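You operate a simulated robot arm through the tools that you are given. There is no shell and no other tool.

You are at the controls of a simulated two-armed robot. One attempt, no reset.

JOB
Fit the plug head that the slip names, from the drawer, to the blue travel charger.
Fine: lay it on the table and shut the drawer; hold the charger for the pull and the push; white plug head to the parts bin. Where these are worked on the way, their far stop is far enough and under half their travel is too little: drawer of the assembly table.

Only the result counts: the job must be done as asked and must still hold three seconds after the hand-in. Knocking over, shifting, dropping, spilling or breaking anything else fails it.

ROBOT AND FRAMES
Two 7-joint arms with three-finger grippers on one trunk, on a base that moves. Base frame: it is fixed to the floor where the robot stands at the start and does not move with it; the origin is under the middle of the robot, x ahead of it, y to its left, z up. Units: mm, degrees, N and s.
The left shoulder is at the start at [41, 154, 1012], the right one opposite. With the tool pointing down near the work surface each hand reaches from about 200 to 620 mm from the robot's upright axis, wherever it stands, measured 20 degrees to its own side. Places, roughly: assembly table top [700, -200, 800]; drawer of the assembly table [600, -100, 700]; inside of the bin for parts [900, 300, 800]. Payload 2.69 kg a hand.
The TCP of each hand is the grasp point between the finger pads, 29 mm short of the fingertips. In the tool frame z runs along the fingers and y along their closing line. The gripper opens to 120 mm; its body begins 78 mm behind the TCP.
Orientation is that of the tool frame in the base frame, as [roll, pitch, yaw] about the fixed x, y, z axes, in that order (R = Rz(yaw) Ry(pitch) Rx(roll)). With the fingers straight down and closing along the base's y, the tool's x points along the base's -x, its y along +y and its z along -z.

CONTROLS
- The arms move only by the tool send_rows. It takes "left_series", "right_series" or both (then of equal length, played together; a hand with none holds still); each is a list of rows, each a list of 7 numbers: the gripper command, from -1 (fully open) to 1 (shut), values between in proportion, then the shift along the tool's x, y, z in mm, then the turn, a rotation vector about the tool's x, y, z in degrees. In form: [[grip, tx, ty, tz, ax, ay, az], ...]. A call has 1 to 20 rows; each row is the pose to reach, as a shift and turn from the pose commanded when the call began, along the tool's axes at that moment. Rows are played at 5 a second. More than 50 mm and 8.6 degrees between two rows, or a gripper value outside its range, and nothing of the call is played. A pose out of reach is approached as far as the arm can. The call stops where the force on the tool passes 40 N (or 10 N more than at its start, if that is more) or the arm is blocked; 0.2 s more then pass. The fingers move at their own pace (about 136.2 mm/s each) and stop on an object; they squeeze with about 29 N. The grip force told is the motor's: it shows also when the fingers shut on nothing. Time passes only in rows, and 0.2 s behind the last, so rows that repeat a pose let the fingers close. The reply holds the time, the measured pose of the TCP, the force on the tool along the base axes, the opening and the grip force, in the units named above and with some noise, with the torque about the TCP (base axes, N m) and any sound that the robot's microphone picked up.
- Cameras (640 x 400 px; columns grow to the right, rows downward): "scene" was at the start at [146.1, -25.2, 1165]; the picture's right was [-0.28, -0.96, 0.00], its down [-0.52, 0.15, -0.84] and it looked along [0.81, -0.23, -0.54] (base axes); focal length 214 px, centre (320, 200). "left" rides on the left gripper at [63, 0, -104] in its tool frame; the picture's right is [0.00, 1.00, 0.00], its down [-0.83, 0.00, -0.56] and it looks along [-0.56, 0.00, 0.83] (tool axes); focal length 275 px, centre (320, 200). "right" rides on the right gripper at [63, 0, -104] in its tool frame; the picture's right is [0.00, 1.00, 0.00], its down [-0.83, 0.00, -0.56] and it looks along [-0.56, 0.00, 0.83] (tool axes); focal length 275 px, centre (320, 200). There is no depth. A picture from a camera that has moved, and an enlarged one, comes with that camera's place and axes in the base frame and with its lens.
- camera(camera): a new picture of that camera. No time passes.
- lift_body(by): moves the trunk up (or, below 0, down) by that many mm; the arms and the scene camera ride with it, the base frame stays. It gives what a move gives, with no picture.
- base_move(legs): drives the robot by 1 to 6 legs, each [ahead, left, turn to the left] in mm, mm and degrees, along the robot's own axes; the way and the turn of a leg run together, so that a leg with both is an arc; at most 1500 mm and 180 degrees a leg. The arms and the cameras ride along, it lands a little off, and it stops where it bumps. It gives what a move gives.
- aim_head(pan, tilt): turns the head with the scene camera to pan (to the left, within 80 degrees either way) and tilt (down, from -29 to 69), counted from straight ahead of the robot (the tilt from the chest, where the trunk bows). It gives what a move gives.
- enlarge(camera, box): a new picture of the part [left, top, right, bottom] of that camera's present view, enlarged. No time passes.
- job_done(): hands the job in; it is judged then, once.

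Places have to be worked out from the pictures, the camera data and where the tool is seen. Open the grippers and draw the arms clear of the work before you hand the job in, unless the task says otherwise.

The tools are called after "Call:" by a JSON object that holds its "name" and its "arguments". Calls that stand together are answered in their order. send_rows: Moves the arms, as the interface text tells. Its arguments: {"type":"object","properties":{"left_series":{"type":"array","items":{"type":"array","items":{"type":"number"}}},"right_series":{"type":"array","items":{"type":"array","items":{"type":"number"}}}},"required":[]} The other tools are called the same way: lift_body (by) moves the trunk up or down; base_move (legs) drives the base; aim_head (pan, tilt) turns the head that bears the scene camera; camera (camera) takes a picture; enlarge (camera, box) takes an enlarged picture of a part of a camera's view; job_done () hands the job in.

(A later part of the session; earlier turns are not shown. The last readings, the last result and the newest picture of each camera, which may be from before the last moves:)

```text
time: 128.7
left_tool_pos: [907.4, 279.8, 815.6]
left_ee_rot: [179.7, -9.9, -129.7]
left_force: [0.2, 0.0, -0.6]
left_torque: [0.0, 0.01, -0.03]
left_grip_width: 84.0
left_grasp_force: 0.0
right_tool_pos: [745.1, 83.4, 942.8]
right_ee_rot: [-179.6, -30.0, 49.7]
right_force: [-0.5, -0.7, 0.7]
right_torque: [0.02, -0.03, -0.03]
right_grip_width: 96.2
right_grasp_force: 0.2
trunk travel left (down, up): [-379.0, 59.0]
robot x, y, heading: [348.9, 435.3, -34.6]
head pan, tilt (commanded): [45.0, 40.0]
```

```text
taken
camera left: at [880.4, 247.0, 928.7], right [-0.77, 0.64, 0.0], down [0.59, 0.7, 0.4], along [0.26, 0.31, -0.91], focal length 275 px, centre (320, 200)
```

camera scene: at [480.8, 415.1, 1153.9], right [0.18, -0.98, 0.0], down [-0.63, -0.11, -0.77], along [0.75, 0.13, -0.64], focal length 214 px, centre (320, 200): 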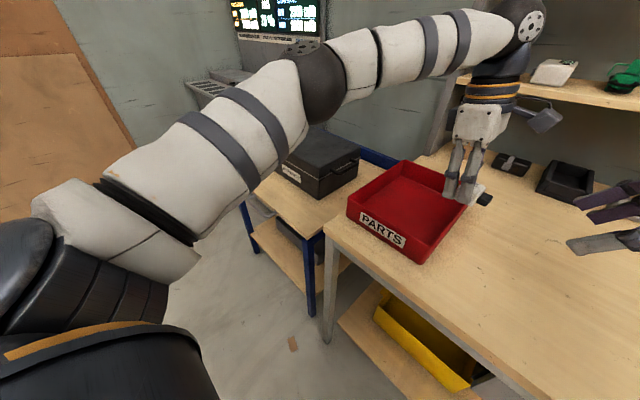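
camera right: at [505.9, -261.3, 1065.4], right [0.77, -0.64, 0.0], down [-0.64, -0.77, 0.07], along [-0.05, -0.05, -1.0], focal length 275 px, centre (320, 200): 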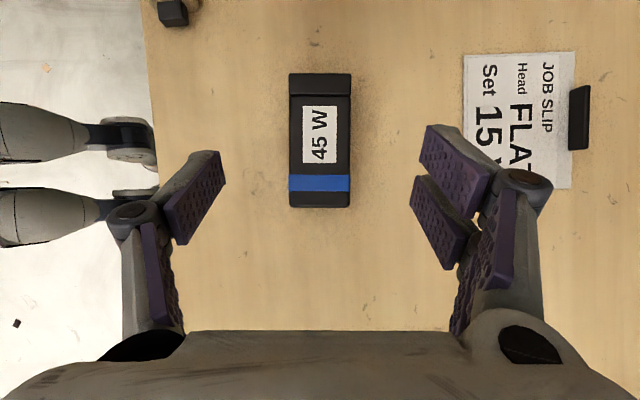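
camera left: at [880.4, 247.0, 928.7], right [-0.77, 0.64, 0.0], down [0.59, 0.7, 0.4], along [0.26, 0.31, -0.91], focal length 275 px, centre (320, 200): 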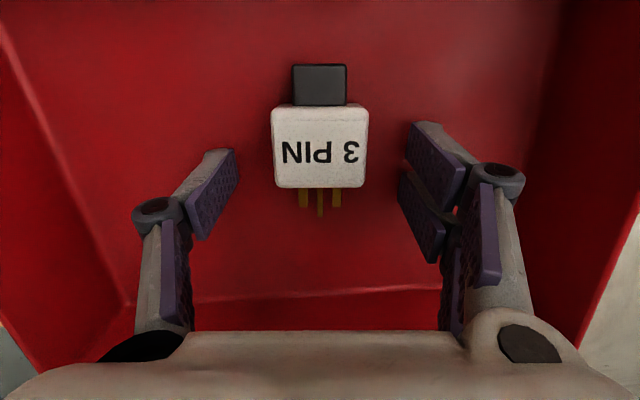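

The 3‑PIN head lies in the PARTS bin. I raise the left hand straight out of the bin.

Call:
{"name": "send_rows", "arguments": {"left_series": [[-0.4, 1.7, 0, -10, 0, 0, 0], [-0.4, 5.2, 0, -30, 0, 0, 0], [-0.4, 10.4, 0, -59, 0, 0, 0], [-0.4, 15.6, 0, -88.6, 0, 0, 0], [-0.4, 20, 0, -113, 0, 0, 0]]}}

Call:
{"name": "aim_head", "arguments": {"pan": -15, "tilt": 40}}

Call:
{"name": "camera", "arguments": {"camera": "scene"}}

Call:
{"name": "camera", "arguments": {"camera": "left"}}

```text
time: 129.9
left_tool_pos: [907.3, 278.8, 930.5]
left_ee_rot: [179.8, -9.9, -129.8]
left_force: [-0.3, -0.6, -0.3]
left_torque: [0.01, -0.01, 0.01]
left_grip_width: 84.1
left_grasp_force: 0.0
right_tool_pos: [744.4, 83.7, 943.8]
right_ee_rot: [-179.6, -29.9, 49.8]
right_force: [-0.3, -0.1, 0.5]
right_torque: [0.01, -0.01, 0.01]
right_grip_width: 96.2
right_grasp_force: 0.1
trunk travel left (down, up): [-379.0, 59.0]
robot x, y, heading: [345.9, 434.8, -34.9]
head pan, tilt (commanded): [45.0, 40.0]
```

```text
time: 131.2
left_tool_pos: [908.1, 279.7, 930.2]
left_ee_rot: [179.8, -9.9, -129.9]
left_force: [0.2, -0.2, -0.1]
left_torque: [-0.02, -0.01, 0.0]
left_grip_width: 84.0
left_grasp_force: 0.2
right_tool_pos: [742.8, 82.6, 942.6]
right_ee_rot: [-179.7, -30.0, 49.8]
right_force: [-0.1, 0.4, -0.5]
right_torque: [-0.01, 0.0, -0.02]
right_grip_width: 95.9
right_grasp_force: 0.1
trunk travel left (down, up): [-379.0, 59.0]
robot x, y, heading: [348.2, 433.8, -34.8]
head pan, tilt (commanded): [-15.0, 40.0]
```

```text
taken
camera scene: at [451.8, 335.0, 1153.9], right [-0.76, -0.65, 0.0], down [-0.41, 0.49, -0.77], along [0.49, -0.59, -0.64], focal length 214 px, centre (320, 200)
```

scene: 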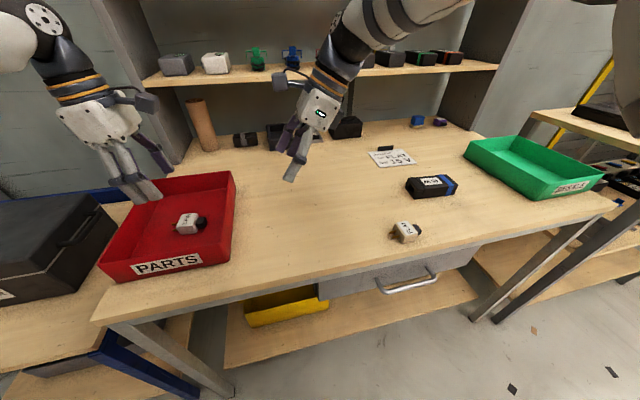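

```text
taken
camera left: at [880.2, 246.0, 1043.4], right [-0.77, 0.64, 0.0], down [0.59, 0.7, 0.4], along [0.26, 0.31, -0.91], focal length 275 px, centre (320, 200)
```

left: 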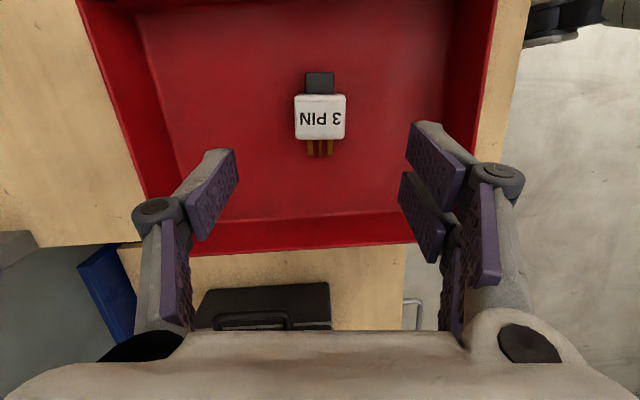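

The 3‑PIN head is in the bin. From here I can see the charger's socket face; I zoom in on it and on FLAT.

Call:
{"name": "enlarge", "arguments": {"camera": "scene", "box": [390, 165, 470, 215]}}

Call:
{"name": "enlarge", "arguments": {"camera": "scene", "box": [370, 205, 450, 255]}}

```text
8.00 times, centred on (430, 190) of scene
camera zoom: at [451.8, 335.0, 1153.9], right [-0.76, -0.65, 0.0], down [-0.41, 0.49, -0.77], along [0.49, -0.59, -0.64], focal length 1716 px, centre (-560, 280)
```

zoom: 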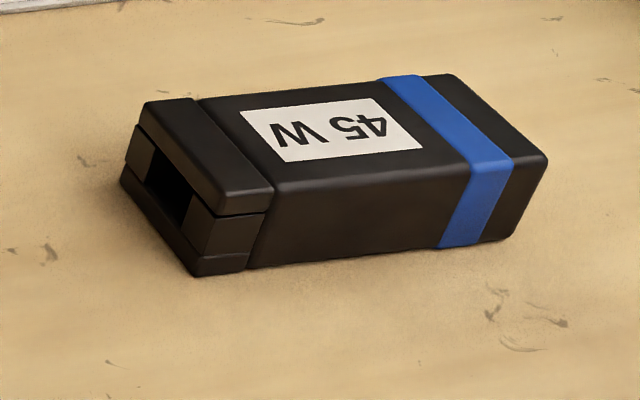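

```text
8.00 times, centred on (410, 230) of scene
camera zoom: at [451.8, 335.0, 1153.9], right [-0.76, -0.65, 0.0], down [-0.41, 0.49, -0.77], along [0.49, -0.59, -0.64], focal length 1716 px, centre (-400, -40)
```

zoom: 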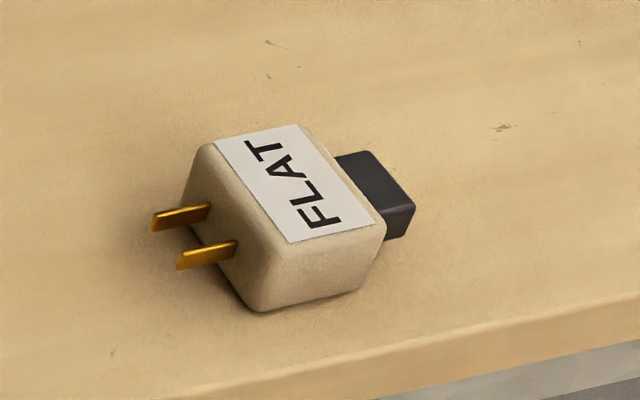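

The socket hole and FLAT's tongue are visible. I zoom further to measure their heights.

Call:
{"name": "enlarge", "arguments": {"camera": "scene", "box": [402, 174, 428, 202]}}

Call:
{"name": "enlarge", "arguments": {"camera": "scene", "box": [390, 216, 426, 248]}}

```text
14.29 times, centred on (415, 188) of scene
camera zoom: at [451.8, 335.0, 1153.9], right [-0.76, -0.65, 0.0], down [-0.41, 0.49, -0.77], along [0.49, -0.59, -0.64], focal length 3064 px, centre (-1037, 371)
```

zoom: 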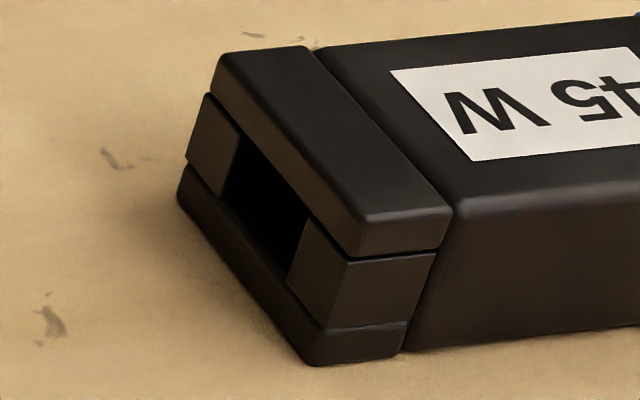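

```text
12.50 times, centred on (408, 232) of scene
camera zoom: at [451.8, 335.0, 1153.9], right [-0.76, -0.65, 0.0], down [-0.41, 0.49, -0.77], along [0.49, -0.59, -0.64], focal length 2681 px, centre (-780, -200)
```

zoom: 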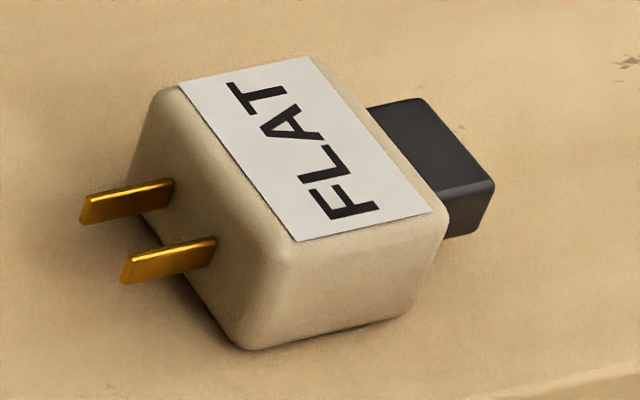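

Measured: socket hole centre is about 17 mm above the table, FLAT's tongue centre about 13.6 mm above its bottom, so FLAT must be raised roughly 3–4 mm for insertion (consistent with the white head's height). I drive back right to the working position.

Call:
{"name": "base_move", "arguments": {"legs": [[0, -211, 0], [0, -211, 0]]}}

Call:
{"name": "aim_head", "arguments": {"pan": 0, "tilt": 52}}

Call:
{"name": "camera", "arguments": {"camera": "scene"}}

Call:
{"name": "camera", "arguments": {"camera": "right"}}

Call:
{"name": "camera", "arguments": {"camera": "left"}}

```text
time: 135.2
left_tool_pos: [664.9, -68.2, 930.7]
left_ee_rot: [179.7, -9.8, -129.9]
left_force: [0.3, 0.1, 0.3]
left_torque: [-0.01, -0.01, 0.02]
left_grip_width: 84.2
left_grasp_force: 0.0
right_tool_pos: [501.7, -264.1, 942.8]
right_ee_rot: [-179.6, -29.9, 49.7]
right_force: [0.6, 0.4, 0.0]
right_torque: [0.02, -0.01, -0.05]
right_grip_width: 96.0
right_grasp_force: 0.0
trunk travel left (down, up): [-379.0, 59.0]
robot x, y, heading: [107.4, 89.8, -35.1]
head pan, tilt (commanded): [-15.0, 40.0]
```

```text
time: 136.0
left_tool_pos: [665.2, -68.4, 930.1]
left_ee_rot: [179.8, -10.0, -130.1]
left_force: [1.0, 0.4, 1.1]
left_torque: [0.0, -0.03, 0.01]
left_grip_width: 84.1
left_grasp_force: 0.2
right_tool_pos: [500.2, -262.8, 942.2]
right_ee_rot: [-179.6, -30.0, 49.6]
right_force: [0.0, 0.4, -0.8]
right_torque: [-0.01, 0.0, 0.01]
right_grip_width: 96.0
right_grasp_force: 0.1
trunk travel left (down, up): [-379.0, 59.0]
robot x, y, heading: [104.7, 92.3, -35.2]
head pan, tilt (commanded): [0.0, 52.0]
```

```text
taken
camera scene: at [216.6, 11.0, 1137.1], right [-0.58, -0.82, 0.0], down [-0.64, 0.45, -0.62], along [0.5, -0.35, -0.79], focal length 214 px, centre (320, 200)
```

scene: 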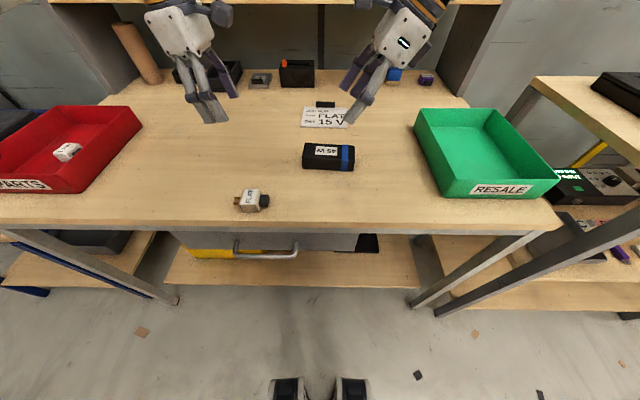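

```text
taken
camera right: at [503.4, -263.1, 1064.9], right [0.77, -0.64, 0.0], down [-0.64, -0.76, 0.07], along [-0.05, -0.05, -1.0], focal length 275 px, centre (320, 200)
```

right: 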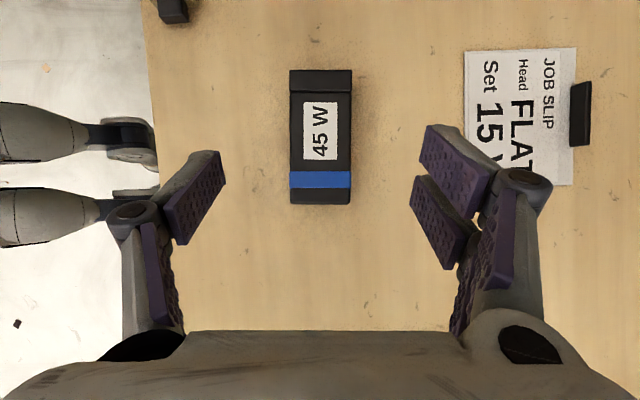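

```text
taken
camera left: at [637.9, -101.5, 1043.6], right [-0.76, 0.65, 0.0], down [0.59, 0.7, 0.4], along [0.26, 0.31, -0.91], focal length 275 px, centre (320, 200)
```

left: 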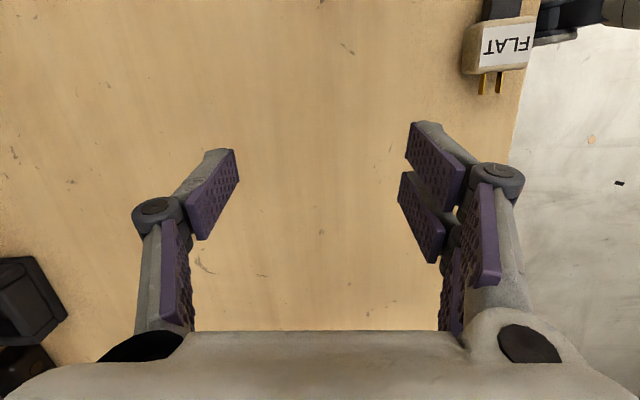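

The base returned within a few mm and the charger is still centred under the right hand. I lower the right hand around it again.

Call:
{"name": "send_rows", "arguments": {"right_series": [[-0.6, -14, 0, 24.2, 0, 0, 0], [-0.6, -28, 0, 48.5, 0, 0, 0], [-0.6, -40, 0, 69.3, 0, 0, 0], [-0.6, -50, 0, 86.6, 0, 0, 0], [-0.6, -56, 0, 97, 0, 0, 0], [-0.6, -59.5, 0, 103, 0, 0, 0]]}}

Call:
{"name": "camera", "arguments": {"camera": "right"}}

```text
time: 137.4
left_tool_pos: [666.6, -69.3, 930.2]
left_ee_rot: [179.7, -9.8, -130.0]
left_force: [0.0, 0.8, 0.2]
left_torque: [0.01, 0.03, -0.01]
left_grip_width: 84.1
left_grasp_force: 0.1
right_tool_pos: [500.4, -263.2, 822.6]
right_ee_rot: [-179.6, -30.0, 49.6]
right_force: [0.6, -0.4, 0.2]
right_torque: [0.01, -0.01, 0.03]
right_grip_width: 96.0
right_grasp_force: 0.0
trunk travel left (down, up): [-379.0, 59.0]
robot x, y, heading: [106.1, 88.5, -34.8]
head pan, tilt (commanded): [0.0, 52.0]
```

```text
taken
camera right: at [502.9, -262.8, 945.5], right [0.77, -0.64, 0.0], down [-0.64, -0.76, 0.07], along [-0.05, -0.05, -1.0], focal length 275 px, centre (320, 200)
```

right: 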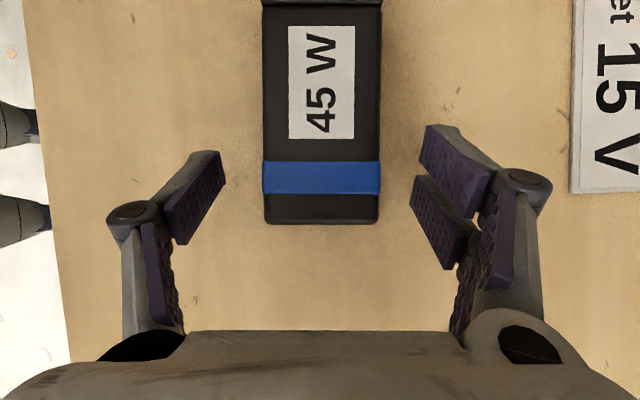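

It is centred within 1 mm. I nudge 0.9 mm and close the right gripper on the charger.

Call:
{"name": "send_rows", "arguments": {"right_series": [[-0.4, 0, 0.9, 0, 0, 0, 0], [-0.2, 0, 0.9, 0, 0, 0, 0], [0, 0, 0.9, 0, 0, 0, 0], [0.2, 0, 0.9, 0, 0, 0, 0], [0.6, 0, 0.9, 0, 0, 0, 0], [1, 0, 0.9, 0, 0, 0, 0], [1, 0, 0.9, 0, 0, 0, 0], [1, 0, 0.9, 0, 0, 0, 0]]}}

Call:
{"name": "camera", "arguments": {"camera": "right"}}

Call:
{"name": "enlarge", "arguments": {"camera": "scene", "box": [220, 125, 380, 225]}}

```text
time: 139.2
left_tool_pos: [665.4, -68.6, 929.2]
left_ee_rot: [179.7, -10.0, -130.0]
left_force: [0.6, -0.4, -0.2]
left_torque: [0.01, 0.0, 0.0]
left_grip_width: 84.1
left_grasp_force: 0.0
right_tool_pos: [501.9, -264.5, 823.9]
right_ee_rot: [-179.6, -29.9, 49.5]
right_force: [0.3, -0.3, -0.3]
right_torque: [0.0, -0.08, 0.0]
right_grip_width: 55.6
right_grasp_force: 29.0
trunk travel left (down, up): [-379.0, 59.0]
robot x, y, heading: [107.1, 85.9, -35.1]
head pan, tilt (commanded): [0.0, 52.0]
```

```text
taken
camera right: at [503.8, -263.4, 946.0], right [0.77, -0.64, 0.0], down [-0.64, -0.76, 0.07], along [-0.05, -0.05, -1.0], focal length 275 px, centre (320, 200)
```

right: 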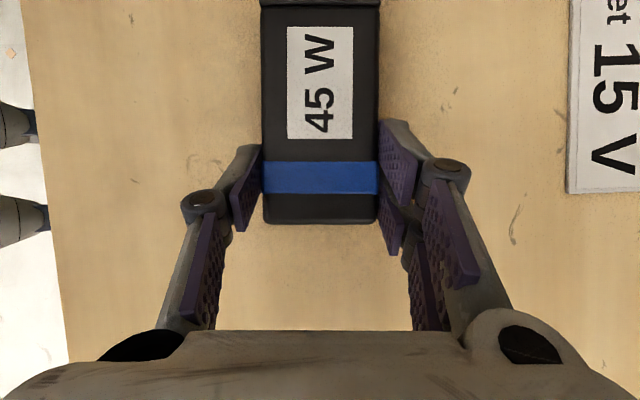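

```text
4.00 times, centred on (300, 175) of scene
camera zoom: at [216.6, 11.0, 1137.1], right [-0.57, -0.82, 0.0], down [-0.65, 0.45, -0.62], along [0.5, -0.35, -0.79], focal length 858 px, centre (400, 300)
```

zoom: 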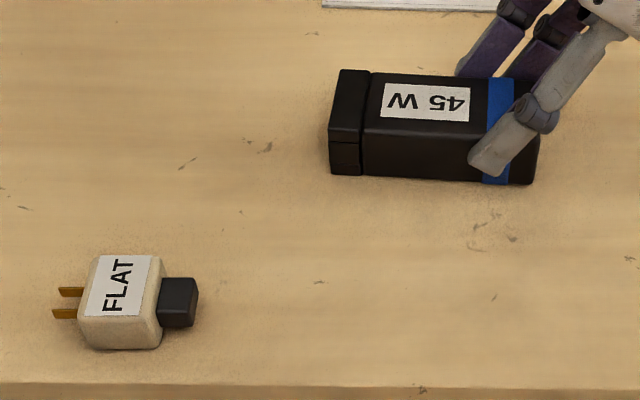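

The charger is held again. I bring the left hand over FLAT at z≈900, with FLAT's yaw and the 10° tilt.

Call:
{"name": "send_rows", "arguments": {"left_series": [[-0.4, 7.5, 23.6, 6.4, 0.15, 0, -0.84], [-0.4, 15, 47.2, 12.8, 0.3, 0, -1.67], [-0.4, 22.6, 70.8, 19.2, 0.44, 0, -2.5], [-0.4, 30, 94.3, 25.6, 0.59, 0, -3.35], [-0.4, 37.6, 118, 32, 0.74, 0, -4.2], [-0.4, 45.1, 141.5, 38.4, 0.885, 0, -5.02]]}}

Call:
{"name": "camera", "arguments": {"camera": "left"}}

Call:
{"name": "enlarge", "arguments": {"camera": "left", "box": [240, 50, 400, 190]}}

```text
time: 140.6
left_tool_pos: [524.0, -15.4, 900.2]
left_ee_rot: [179.6, -10.0, -124.9]
left_force: [-0.1, -0.3, 0.2]
left_torque: [0.0, 0.0, -0.01]
left_grip_width: 83.8
left_grasp_force: 0.0
right_tool_pos: [501.6, -264.4, 824.2]
right_ee_rot: [-179.6, -30.0, 49.6]
right_force: [-0.3, 0.5, 0.4]
right_torque: [0.0, -0.01, 0.05]
right_grip_width: 55.7
right_grasp_force: 29.7
trunk travel left (down, up): [-379.0, 59.0]
robot x, y, heading: [104.6, 90.3, -35.2]
head pan, tilt (commanded): [0.0, 52.0]
```

```text
taken
camera left: at [498.9, -50.5, 1013.8], right [-0.82, 0.58, 0.0], down [0.53, 0.75, 0.4], along [0.23, 0.33, -0.91], focal length 275 px, centre (320, 200)
```

left: 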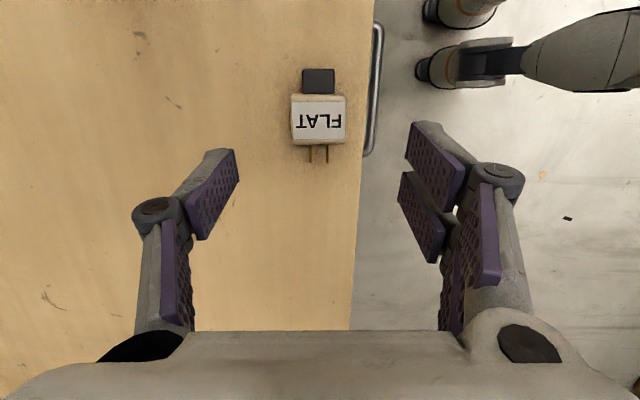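

```text
2.86 times, centred on (320, 120) of left
camera zoom: at [498.9, -50.5, 1013.8], right [-0.82, 0.58, 0.0], down [0.53, 0.75, 0.4], along [0.23, 0.33, -0.91], focal length 786 px, centre (320, 429)
```

zoom: 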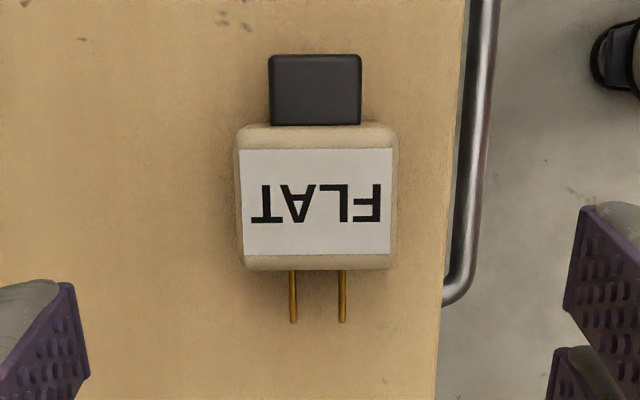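

FLAT is well aligned (0.6 mm, 0.7° off) and its shoulder is 33 mm from the hand centre, as wanted. I descend to TCP z≈813.

Call:
{"name": "send_rows", "arguments": {"left_series": [[-0.4, -4, -0.3, 22, 0.12, 0, -0.69], [-0.4, -8, -0.6, 45, 0.12, 0, -0.69], [-0.4, -11.3, -0.6, 64, 0.12, 0, -0.69], [-0.4, -13.5, -0.6, 77, 0.12, 0, -0.69], [-0.4, -14.6, -0.6, 83, 0.12, 0, -0.69], [-0.4, -15.1, -0.6, 85.8, 0.12, 0, -0.69]]}}

Call:
{"name": "camera", "arguments": {"camera": "left"}}

Call:
{"name": "enlarge", "arguments": {"camera": "scene", "box": [200, 120, 320, 220]}}

```text
time: 142.0
left_tool_pos: [524.2, -14.8, 813.9]
left_ee_rot: [179.7, -9.9, -124.3]
left_force: [-0.3, 0.2, -0.1]
left_torque: [0.03, 0.02, 0.0]
left_grip_width: 83.9
left_grasp_force: 0.1
right_tool_pos: [501.4, -264.2, 823.3]
right_ee_rot: [-179.5, -30.0, 49.6]
right_force: [-0.4, -0.2, 0.0]
right_torque: [-0.04, 0.03, 0.01]
right_grip_width: 55.8
right_grasp_force: 29.0
trunk travel left (down, up): [-379.0, 59.0]
robot x, y, heading: [105.9, 88.8, -35.0]
head pan, tilt (commanded): [0.0, 52.0]
```

```text
taken
camera left: at [500.1, -52.2, 926.7], right [-0.82, 0.57, 0.0], down [0.52, 0.75, 0.4], along [0.23, 0.34, -0.91], focal length 275 px, centre (320, 200)
```

left: 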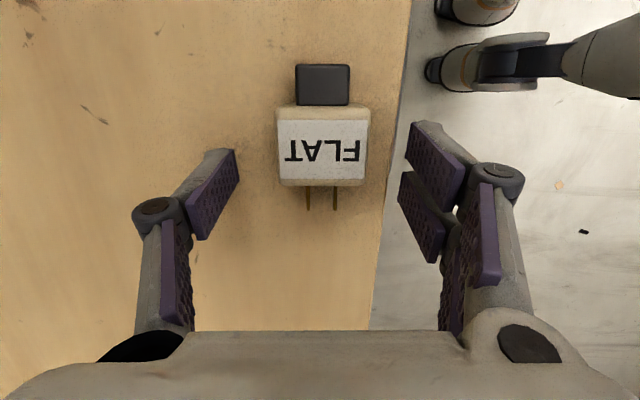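

```text
4.00 times, centred on (260, 170) of scene
camera zoom: at [216.6, 11.0, 1137.1], right [-0.57, -0.82, 0.0], down [-0.65, 0.45, -0.62], along [0.5, -0.35, -0.79], focal length 858 px, centre (560, 320)
```

zoom: 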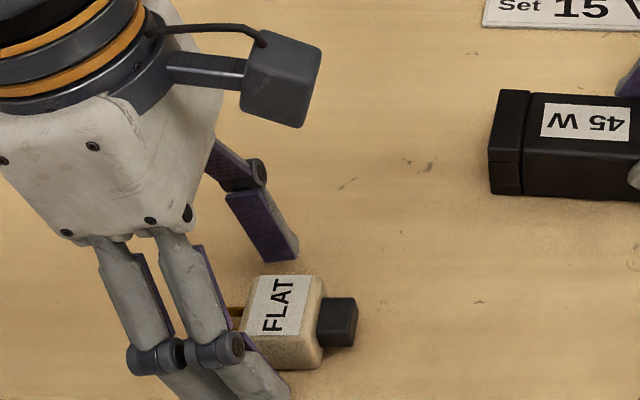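

The hand is about 1.3 mm off laterally; I nudge it and close on FLAT.

Call:
{"name": "send_rows", "arguments": {"left_series": [[-0.4, 0, 1.3, 0, 0, 0, 0], [-0.1, 0, 1.3, 0, 0, 0, 0], [0.1, 0, 1.3, 0, 0, 0, 0], [0.3, 0, 1.3, 0, 0, 0, 0], [0.6, 0, 1.3, 0, 0, 0, 0], [1, 0, 1.3, 0, 0, 0, 0], [1, 0, 1.3, 0, 0, 0, 0], [1, 0, 1.3, 0, 0, 0, 0]]}}

Call:
{"name": "camera", "arguments": {"camera": "left"}}

```text
time: 143.8
left_tool_pos: [522.7, -15.5, 814.4]
left_ee_rot: [179.8, -9.9, -124.1]
left_force: [0.2, -0.2, 1.0]
left_torque: [-0.03, -0.05, 0.0]
left_grip_width: 41.1
left_grasp_force: 28.6
right_tool_pos: [501.0, -264.3, 824.2]
right_ee_rot: [-179.5, -30.0, 49.6]
right_force: [0.8, 0.4, 0.4]
right_torque: [-0.06, -0.03, 0.0]
right_grip_width: 55.9
right_grasp_force: 29.0
trunk travel left (down, up): [-379.0, 59.0]
robot x, y, heading: [101.9, 89.2, -35.0]
head pan, tilt (commanded): [0.0, 52.0]
```

```text
taken
camera left: at [499.3, -51.5, 927.0], right [-0.82, 0.57, 0.0], down [0.52, 0.75, 0.4], along [0.23, 0.34, -0.91], focal length 275 px, centre (320, 200)
```

left: 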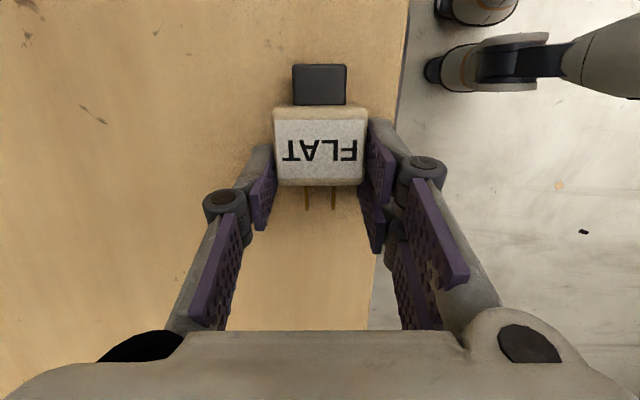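

FLAT is gripped (41 mm). I lift it 36 mm smoothly, then carry it to the charger's axis line about 28 mm out from its seat, aligning yaw to the charger (−130.4°).

Call:
{"name": "send_rows", "arguments": {"left_series": [[1, 0.5, 0, -3, 0, 0, 0], [1, 1.4, 0, -8, 0, 0, 0], [1, 2.6, 0, -15, 0, 0, 0], [1, 4, 0, -23, 0, 0, 0], [1, 5.4, 0, -30.5, 0, 0, 0], [1, 6.25, 0, -35.5, 0, 0, 0], [1, 9, -7, -35, -0.05, 0, 0.3], [1, 14.6, -21, -34, -0.16, 0, 0.9], [1, 21, -36, -33, -0.28, 0, 1.6], [1, 27.5, -52, -31.8, -0.4, 0, 2.3], [1, 34, -68, -30.6, -0.53, 0, 3], [1, 40.5, -84, -29.4, -0.66, 0, 3.7], [1, 47, -100, -28.3, -0.78, 0, 4.4], [1, 53, -115, -27.3, -0.9, 0, 5.1], [1, 58, -128, -26.4, -1.0, 0, 5.7], [1, 61.6, -139.7, -25.7, -1.08, 0, 6.1]]}}

Call:
{"name": "camera", "arguments": {"camera": "left"}}

Call:
{"name": "enlarge", "arguments": {"camera": "left", "box": [220, 0, 420, 200]}}

Call:
{"name": "enlarge", "arguments": {"camera": "scene", "box": [240, 90, 380, 185]}}

```text
time: 147.2
left_tool_pos: [607.3, -142.0, 849.2]
left_ee_rot: [179.7, -10.0, -130.4]
left_force: [0.3, 0.2, -0.3]
left_torque: [0.04, 0.0, -0.04]
left_grip_width: 41.1
left_grasp_force: 29.0
right_tool_pos: [501.7, -264.4, 824.3]
right_ee_rot: [-179.5, -30.1, 49.6]
right_force: [0.0, 0.4, 0.4]
right_torque: [0.01, -0.04, 0.04]
right_grip_width: 55.4
right_grasp_force: 29.3
trunk travel left (down, up): [-379.0, 59.0]
robot x, y, heading: [107.4, 87.8, -34.9]
head pan, tilt (commanded): [0.0, 52.0]
```

```text
taken
camera left: at [579.1, -174.2, 962.0], right [-0.76, 0.65, 0.0], down [0.6, 0.69, 0.4], along [0.26, 0.31, -0.91], focal length 275 px, centre (320, 200)
```

left: 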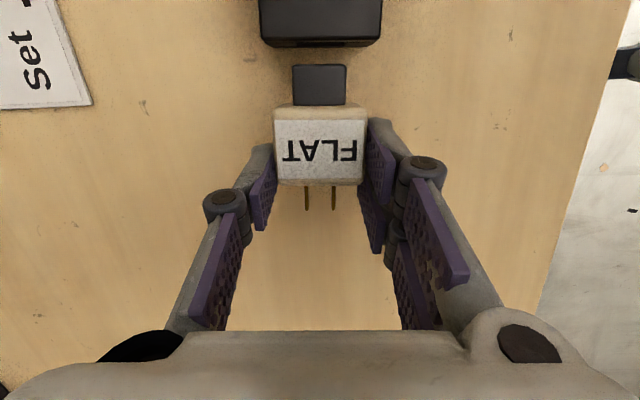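

```text
2.00 times, centred on (320, 100) of left
camera zoom: at [579.1, -174.2, 962.0], right [-0.76, 0.65, 0.0], down [0.6, 0.69, 0.4], along [0.26, 0.31, -0.91], focal length 551 px, centre (320, 400)
```

zoom: 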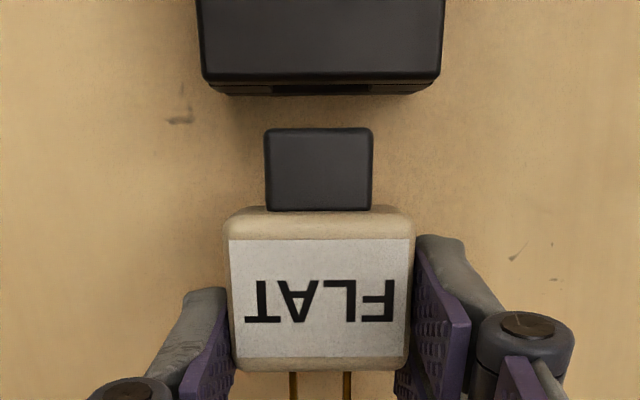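

```text
4.21 times, centred on (310, 138) of scene
camera zoom: at [216.6, 11.0, 1137.1], right [-0.57, -0.82, 0.0], down [-0.65, 0.45, -0.62], along [0.5, -0.35, -0.79], focal length 903 px, centre (362, 463)
```

zoom: 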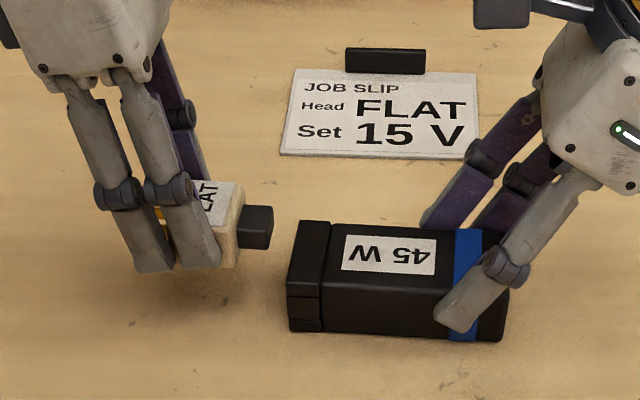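

Tongue and socket are laterally within 0.8 mm and 0.3°. I correct that and lower to the insertion height z≈817.

Call:
{"name": "send_rows", "arguments": {"left_series": [[1, -0.9, 0.3, 5, 0.05, 0, -0.3], [1, -2.3, 0.8, 13, 0.05, 0, -0.3], [1, -3.8, 0.8, 21.5, 0.05, 0, -0.3], [1, -5, 0.8, 28.5, 0.05, 0, -0.3], [1, -5.66, 0.8, 32.1, 0.05, 0, -0.3]]}}

Call:
{"name": "enlarge", "arguments": {"camera": "left", "box": [220, 0, 420, 200]}}

Call:
{"name": "enlarge", "arguments": {"camera": "scene", "box": [270, 120, 340, 175]}}

```text
time: 148.4
left_tool_pos: [605.8, -140.8, 817.2]
left_ee_rot: [179.7, -9.9, -130.0]
left_force: [-0.1, -0.6, 0.0]
left_torque: [-0.03, 0.01, -0.01]
left_grip_width: 41.2
left_grasp_force: 29.0
right_tool_pos: [501.9, -263.7, 824.1]
right_ee_rot: [-179.6, -29.9, 49.6]
right_force: [0.4, -0.6, 0.0]
right_torque: [-0.03, -0.03, 0.01]
right_grip_width: 55.7
right_grasp_force: 29.3
trunk travel left (down, up): [-379.0, 59.0]
robot x, y, heading: [105.6, 89.7, -35.0]
head pan, tilt (commanded): [0.0, 52.0]
```

```text
2.00 times, centred on (320, 100) of left
camera zoom: at [578.7, -173.6, 929.5], right [-0.76, 0.65, 0.0], down [0.59, 0.7, 0.4], along [0.26, 0.31, -0.91], focal length 551 px, centre (320, 400)
```

zoom: 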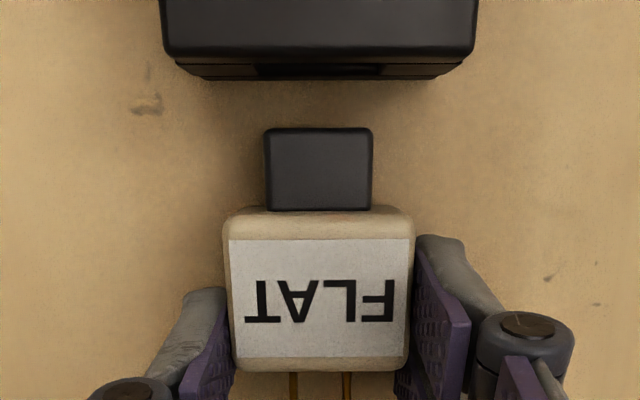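

```text
7.27 times, centred on (305, 148) of scene
camera zoom: at [216.6, 11.0, 1137.1], right [-0.57, -0.82, 0.0], down [-0.65, 0.45, -0.62], along [0.5, -0.35, -0.79], focal length 1560 px, centre (429, 582)
```

zoom: 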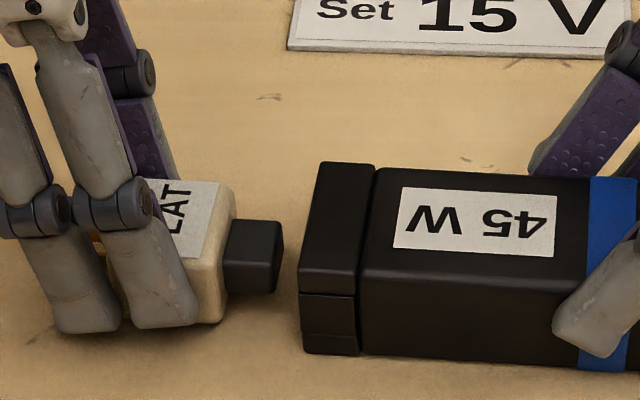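

Lateral error is about 0.4 mm and the tongue's height (≈798) matches the hole centre (≈798). I advance 12 mm along the axis so that the tongue's tip just enters.

Call:
{"name": "send_rows", "arguments": {"left_series": [[1, 2, 0.4, 0.35, 0, 0, 0], [1, 4, 0.4, 0.7, 0, 0, 0], [1, 6, 0.4, 1.05, 0, 0, 0], [1, 8, 0.4, 1.4, 0, 0, 0], [1, 10, 0.4, 1.75, 0, 0, 0], [1, 12, 0.4, 2.1, 0, 0, 0]]}}

Call:
{"name": "enlarge", "arguments": {"camera": "left", "box": [220, 0, 420, 200]}}

Call:
{"name": "enlarge", "arguments": {"camera": "scene", "box": [270, 120, 340, 175]}}

```text
time: 149.8
left_tool_pos: [598.5, -149.7, 817.0]
left_ee_rot: [179.9, -10.0, -130.1]
left_force: [-0.1, -0.5, 0.5]
left_torque: [-0.04, -0.01, 0.0]
left_grip_width: 41.1
left_grasp_force: 29.0
right_tool_pos: [500.7, -263.8, 823.5]
right_ee_rot: [-179.6, -29.9, 49.7]
right_force: [0.1, -0.3, 0.2]
right_torque: [-0.07, -0.03, 0.0]
right_grip_width: 55.5
right_grasp_force: 29.2
trunk travel left (down, up): [-379.0, 59.0]
robot x, y, heading: [105.7, 93.1, -35.0]
head pan, tilt (commanded): [0.0, 52.0]
```

```text
2.00 times, centred on (320, 100) of left
camera zoom: at [570.7, -182.4, 929.9], right [-0.76, 0.65, 0.0], down [0.59, 0.7, 0.4], along [0.26, 0.31, -0.91], focal length 551 px, centre (320, 400)
```

zoom: 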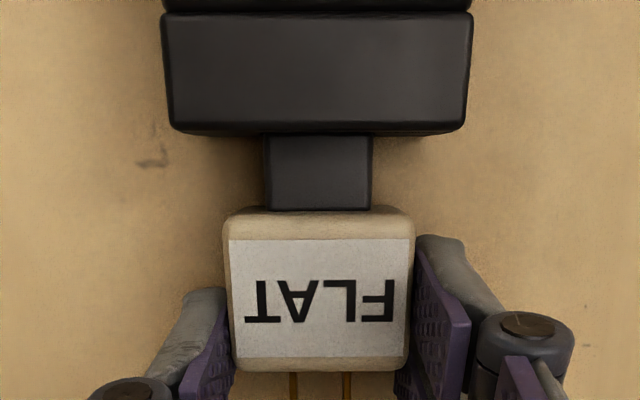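

```text
7.27 times, centred on (305, 148) of scene
camera zoom: at [216.6, 11.0, 1137.1], right [-0.57, -0.82, 0.0], down [-0.65, 0.45, -0.62], along [0.5, -0.35, -0.79], focal length 1560 px, centre (429, 582)
```

zoom: 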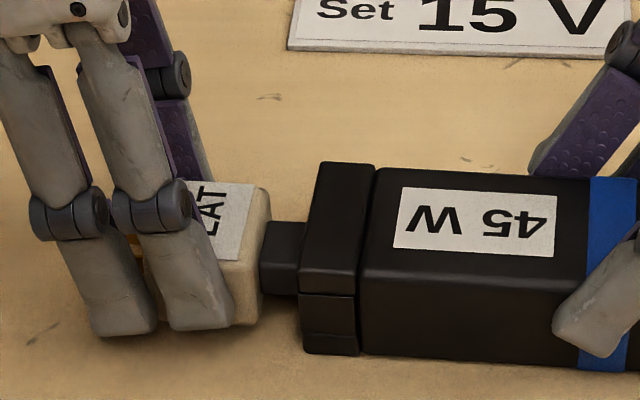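

The tongue's tip is entering with no contact force. I push on along the axis in 1.5–2 mm steps toward the seat.

Call:
{"name": "send_rows", "arguments": {"left_series": [[1, 2, 0, 0.35, 0, 0, 0], [1, 4, 0, 0.7, 0, 0, 0], [1, 6, 0, 1.05, 0, 0, 0], [1, 8, 0, 1.4, 0, 0, 0], [1, 10, 0, 1.75, 0, 0, 0], [1, 11.5, 0, 2.0, 0, 0, 0]]}}

Call:
{"name": "enlarge", "arguments": {"camera": "left", "box": [220, 0, 420, 200]}}

Call:
{"name": "enlarge", "arguments": {"camera": "scene", "box": [270, 120, 340, 175]}}

```text
time: 151.2
left_tool_pos: [590.6, -157.7, 815.2]
left_ee_rot: [179.7, -10.0, -130.1]
left_force: [-1.2, -1.2, -0.3]
left_torque: [-0.01, 0.01, 0.02]
left_grip_width: 41.0
left_grasp_force: 28.8
right_tool_pos: [502.3, -264.6, 824.1]
right_ee_rot: [-179.6, -30.0, 49.6]
right_force: [0.6, -0.5, 1.3]
right_torque: [-0.1, 0.0, 0.01]
right_grip_width: 55.7
right_grasp_force: 29.3
trunk travel left (down, up): [-379.0, 59.0]
robot x, y, heading: [106.5, 89.0, -35.2]
head pan, tilt (commanded): [0.0, 52.0]
```

```text
2.00 times, centred on (320, 100) of left
camera zoom: at [562.9, -191.6, 930.0], right [-0.76, 0.65, 0.0], down [0.59, 0.7, 0.4], along [0.26, 0.31, -0.91], focal length 551 px, centre (320, 400)
```

zoom: 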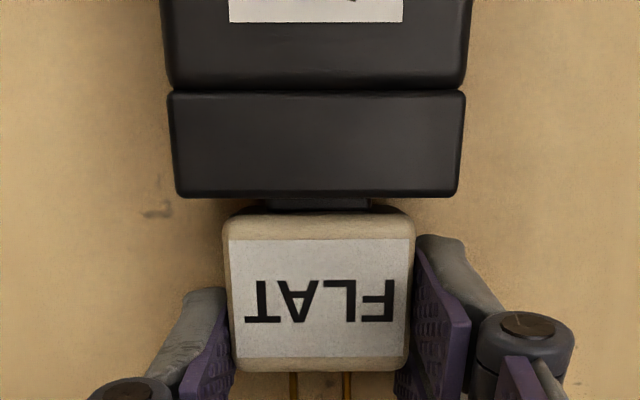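

```text
7.27 times, centred on (305, 148) of scene
camera zoom: at [216.6, 11.0, 1137.1], right [-0.57, -0.82, 0.0], down [-0.65, 0.45, -0.62], along [0.5, -0.35, -0.79], focal length 1560 px, centre (429, 582)
```

zoom: 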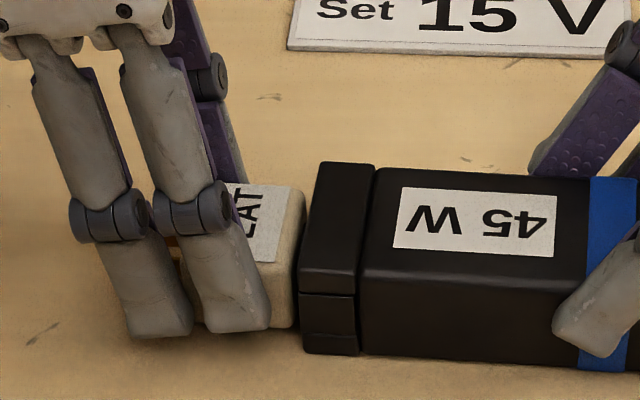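

Only about 3 mm of gap remains and there is still hardly any force. I push the last millimetres in 1 mm steps until it seats.

Call:
{"name": "send_rows", "arguments": {"left_series": [[1, 1, 0, 0.17, 0, 0, 0], [1, 2, 0, 0.35, 0, 0, 0], [1, 3, 0, 0.52, 0, 0, 0], [1, 4, 0, 0.7, 0, 0, 0], [1, 5, 0, 0.87, 0, 0, 0]]}}

Call:
{"name": "enlarge", "arguments": {"camera": "left", "box": [220, 0, 420, 200]}}

Call:
{"name": "enlarge", "arguments": {"camera": "scene", "box": [270, 120, 340, 175]}}

```text
time: 152.4
left_tool_pos: [588.5, -162.0, 817.8]
left_ee_rot: [179.8, -9.7, -130.1]
left_force: [4.4, 3.8, 0.2]
left_torque: [0.06, -0.05, -0.06]
left_grip_width: 41.1
left_grasp_force: 29.3
right_tool_pos: [501.3, -264.6, 824.3]
right_ee_rot: [-179.9, -29.9, 49.6]
right_force: [-3.3, -2.3, 1.6]
right_torque: [0.07, -0.17, 0.22]
right_grip_width: 55.5
right_grasp_force: 29.4
trunk travel left (down, up): [-379.0, 59.0]
robot x, y, heading: [106.3, 84.3, -35.1]
head pan, tilt (commanded): [0.0, 52.0]
```

```text
2.00 times, centred on (320, 100) of left
camera zoom: at [560.8, -194.6, 930.0], right [-0.76, 0.65, 0.0], down [0.59, 0.7, 0.41], along [0.26, 0.31, -0.91], focal length 551 px, centre (320, 400)
```

zoom: 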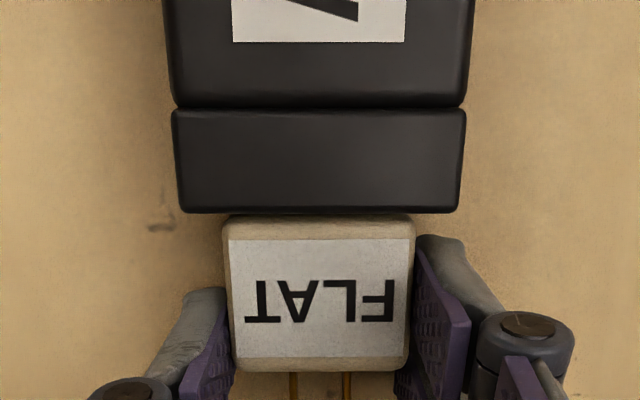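

```text
7.27 times, centred on (305, 148) of scene
camera zoom: at [216.5, 11.2, 1137.2], right [-0.57, -0.82, 0.0], down [-0.65, 0.45, -0.62], along [0.5, -0.35, -0.79], focal length 1560 px, centre (429, 582)
```

zoom: 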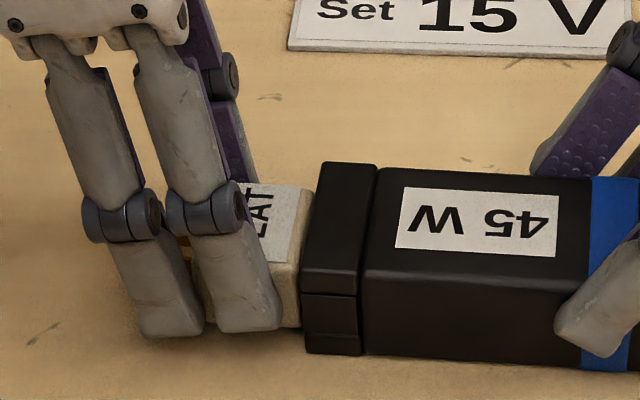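

The shoulder has met the collar (6 N reaction). I press a few millimetres further to make sure it is fully home, watching force and sound.

Call:
{"name": "send_rows", "arguments": {"left_series": [[1, 1, 0, 0.17, 0, 0, 0], [1, 2, 0, 0.35, 0, 0, 0], [1, 3, 0, 0.52, 0, 0, 0], [1, 3, 0, 0.52, 0, 0, 0]]}}

Call:
{"name": "enlarge", "arguments": {"camera": "left", "box": [220, 0, 420, 200]}}

Call:
{"name": "camera", "arguments": {"camera": "right"}}

```text
time: 153.4
left_tool_pos: [586.2, -164.1, 816.3]
left_ee_rot: [179.8, -9.8, -129.9]
left_force: [17.2, 17.6, 0.6]
left_torque: [0.39, -0.4, -0.06]
left_grip_width: 41.3
left_grasp_force: 28.9
right_tool_pos: [500.1, -266.0, 823.9]
right_ee_rot: [-179.7, -29.8, 49.6]
right_force: [-16.1, -17.3, 3.7]
right_torque: [-0.53, 0.25, 0.28]
right_grip_width: 56.1
right_grasp_force: 29.2
trunk travel left (down, up): [-379.0, 59.0]
robot x, y, heading: [105.0, 90.9, -35.3]
head pan, tilt (commanded): [0.0, 52.0]
```

```text
2.00 times, centred on (320, 100) of left
camera zoom: at [558.8, -197.1, 929.4], right [-0.76, 0.65, 0.0], down [0.59, 0.7, 0.41], along [0.26, 0.31, -0.91], focal length 551 px, centre (320, 400)
```

zoom: 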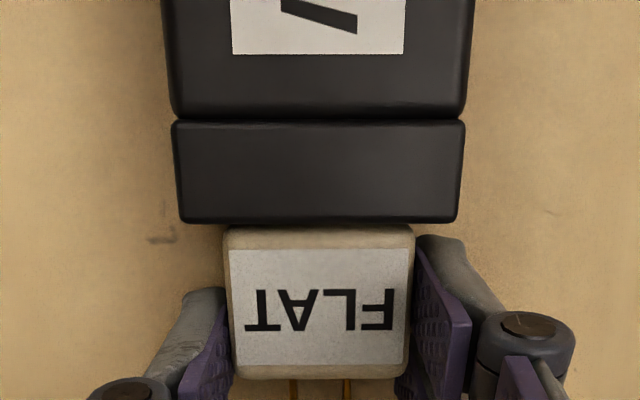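

```text
taken
camera right: at [503.4, -264.2, 945.9], right [0.77, -0.64, 0.0], down [-0.64, -0.76, 0.07], along [-0.05, -0.05, -1.0], focal length 275 px, centre (320, 200)
```

right: 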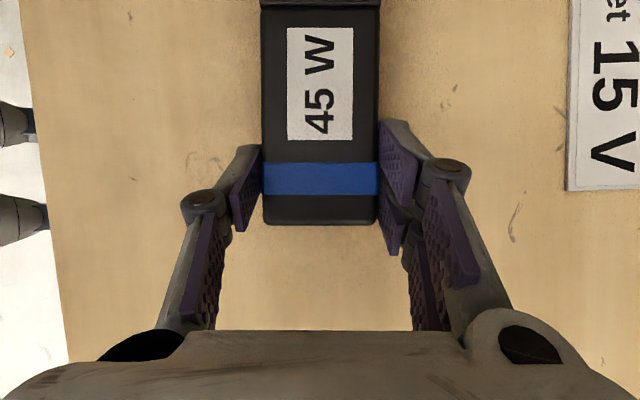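

Both hands feel about 25 N along the axis: it is at a hard stop. I zoom on the joint to check for any gap.

Call:
{"name": "enlarge", "arguments": {"camera": "left", "box": [280, 90, 360, 140]}}

Call:
{"name": "enlarge", "arguments": {"camera": "scene", "box": [285, 130, 325, 165]}}

```text
8.00 times, centred on (320, 115) of left
camera zoom: at [558.8, -197.1, 929.4], right [-0.76, 0.65, 0.0], down [0.59, 0.7, 0.41], along [0.26, 0.31, -0.91], focal length 2202 px, centre (320, 880)
```

zoom: 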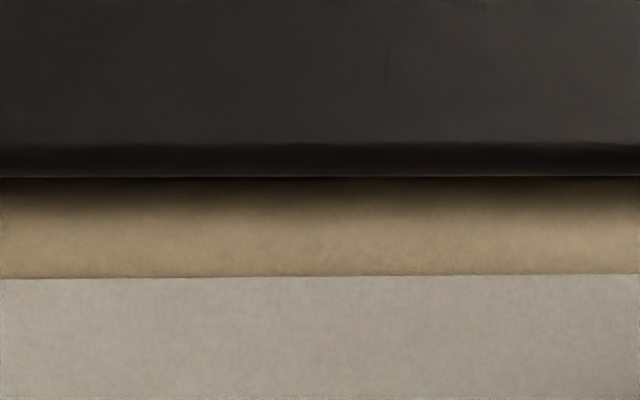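

```text
11.43 times, centred on (305, 148) of scene
camera zoom: at [216.5, 11.1, 1137.1], right [-0.57, -0.82, 0.0], down [-0.64, 0.45, -0.62], along [0.5, -0.35, -0.79], focal length 2451 px, centre (491, 800)
```

zoom: 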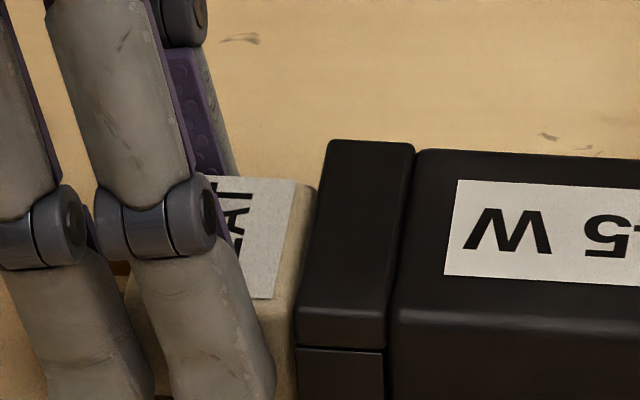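

No gap is visible: FLAT is seated flush against the collar. I relax the push by 2.5 mm and open the left hand.

Call:
{"name": "send_rows", "arguments": {"left_series": [[1, -1.2, 0, -0.2, 0, 0, 0], [1, -2.4, 0, -0.42, 0, 0, 0], [0.3, -2.4, 0, -0.42, 0, 0, 0], [0.1, -2.4, 0, -0.42, 0, 0, 0], [-0.2, -2.4, 0, -0.42, 0, 0, 0], [-0.4, -2.4, 0, -0.42, 0, 0, 0], [-0.4, -2.4, 0, -0.42, 0, 0, 0]]}}

Call:
{"name": "camera", "arguments": {"camera": "left"}}

Call:
{"name": "enlarge", "arguments": {"camera": "scene", "box": [270, 120, 340, 175]}}

```text
time: 155.0
left_tool_pos: [586.4, -162.9, 815.8]
left_ee_rot: [179.7, -10.1, -130.1]
left_force: [-0.2, 0.5, 0.2]
left_torque: [-0.01, 0.0, 0.04]
left_grip_width: 83.9
left_grasp_force: 0.1
right_tool_pos: [502.8, -263.3, 823.5]
right_ee_rot: [-179.6, -30.0, 49.6]
right_force: [-0.9, 0.2, 0.9]
right_torque: [-0.09, 0.09, 0.05]
right_grip_width: 55.9
right_grasp_force: 29.0
trunk travel left (down, up): [-379.0, 59.0]
robot x, y, heading: [107.4, 90.6, -34.8]
head pan, tilt (commanded): [0.0, 52.0]
```

```text
taken
camera left: at [559.4, -195.9, 929.4], right [-0.76, 0.65, 0.0], down [0.59, 0.7, 0.4], along [0.26, 0.31, -0.91], focal length 275 px, centre (320, 200)
```

left: 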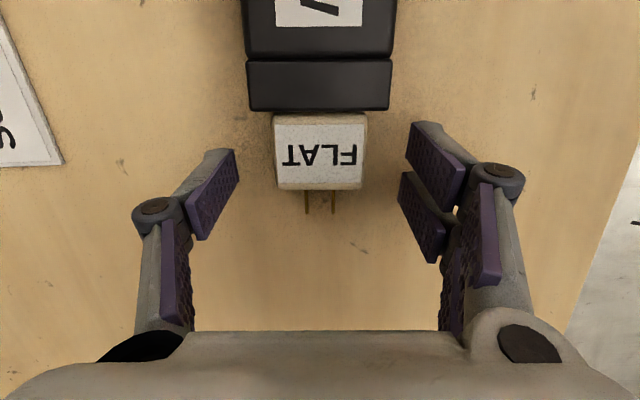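

```text
7.27 times, centred on (305, 148) of scene
camera zoom: at [216.7, 11.0, 1137.1], right [-0.57, -0.82, 0.0], down [-0.65, 0.45, -0.62], along [0.5, -0.35, -0.79], focal length 1560 px, centre (429, 582)
```

zoom: 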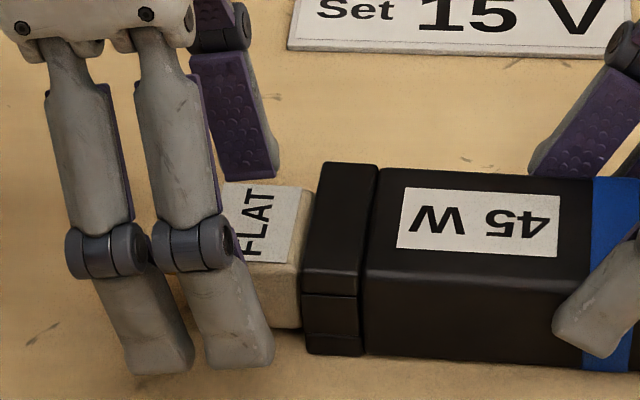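

FLAT stays in the charger. I raise the left hand straight up clear of it.

Call:
{"name": "send_rows", "arguments": {"left_series": [[-0.4, 1.7, 0, -9.8, 0, 0, 0], [-0.4, 5.2, 0, -29.5, 0, 0, 0], [-0.4, 10.4, 0, -59, 0, 0, 0], [-0.4, 15.6, 0, -88.6, 0, 0, 0], [-0.4, 20, 0, -113, 0, 0, 0]]}}

Call:
{"name": "enlarge", "arguments": {"camera": "left", "box": [240, 20, 400, 180]}}

Call:
{"name": "enlarge", "arguments": {"camera": "scene", "box": [240, 110, 380, 190]}}

```text
time: 156.2
left_tool_pos: [587.4, -161.8, 931.5]
left_ee_rot: [179.7, -9.8, -130.1]
left_force: [0.5, 0.1, 0.3]
left_torque: [0.01, -0.04, -0.02]
left_grip_width: 84.2
left_grasp_force: 0.0
right_tool_pos: [501.5, -263.3, 824.1]
right_ee_rot: [-179.6, -30.0, 49.6]
right_force: [-0.5, -0.5, 0.3]
right_torque: [-0.09, 0.08, 0.0]
right_grip_width: 55.7
right_grasp_force: 28.9
trunk travel left (down, up): [-379.0, 59.0]
robot x, y, heading: [108.8, 90.6, -35.1]
head pan, tilt (commanded): [0.0, 52.0]
```

```text
2.50 times, centred on (320, 100) of left
camera zoom: at [559.8, -195.8, 1044.5], right [-0.76, 0.65, 0.0], down [0.59, 0.7, 0.4], along [0.26, 0.31, -0.91], focal length 688 px, centre (320, 450)
```

zoom: 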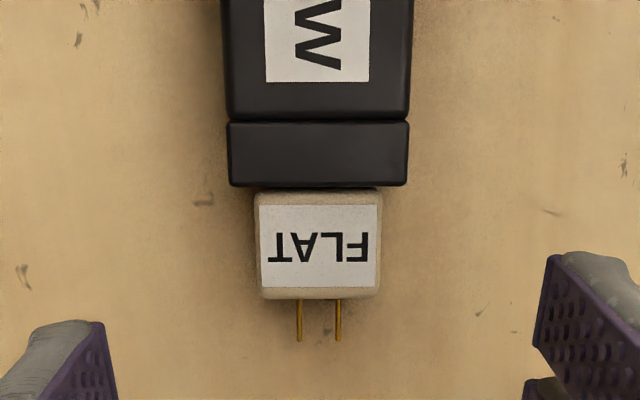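

```text
4.57 times, centred on (310, 150) of scene
camera zoom: at [216.6, 10.9, 1137.1], right [-0.57, -0.82, 0.0], down [-0.64, 0.45, -0.62], along [0.5, -0.35, -0.79], focal length 980 px, centre (366, 429)
```

zoom: 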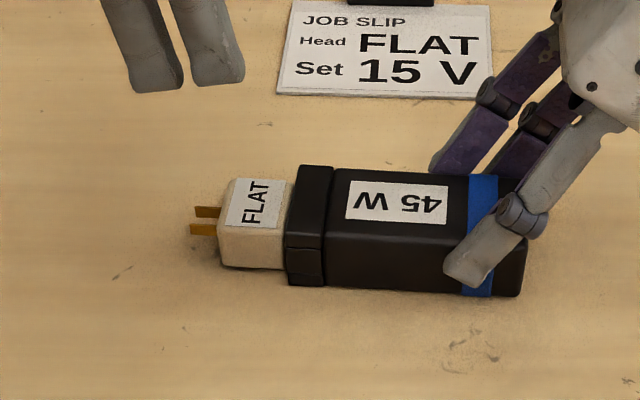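

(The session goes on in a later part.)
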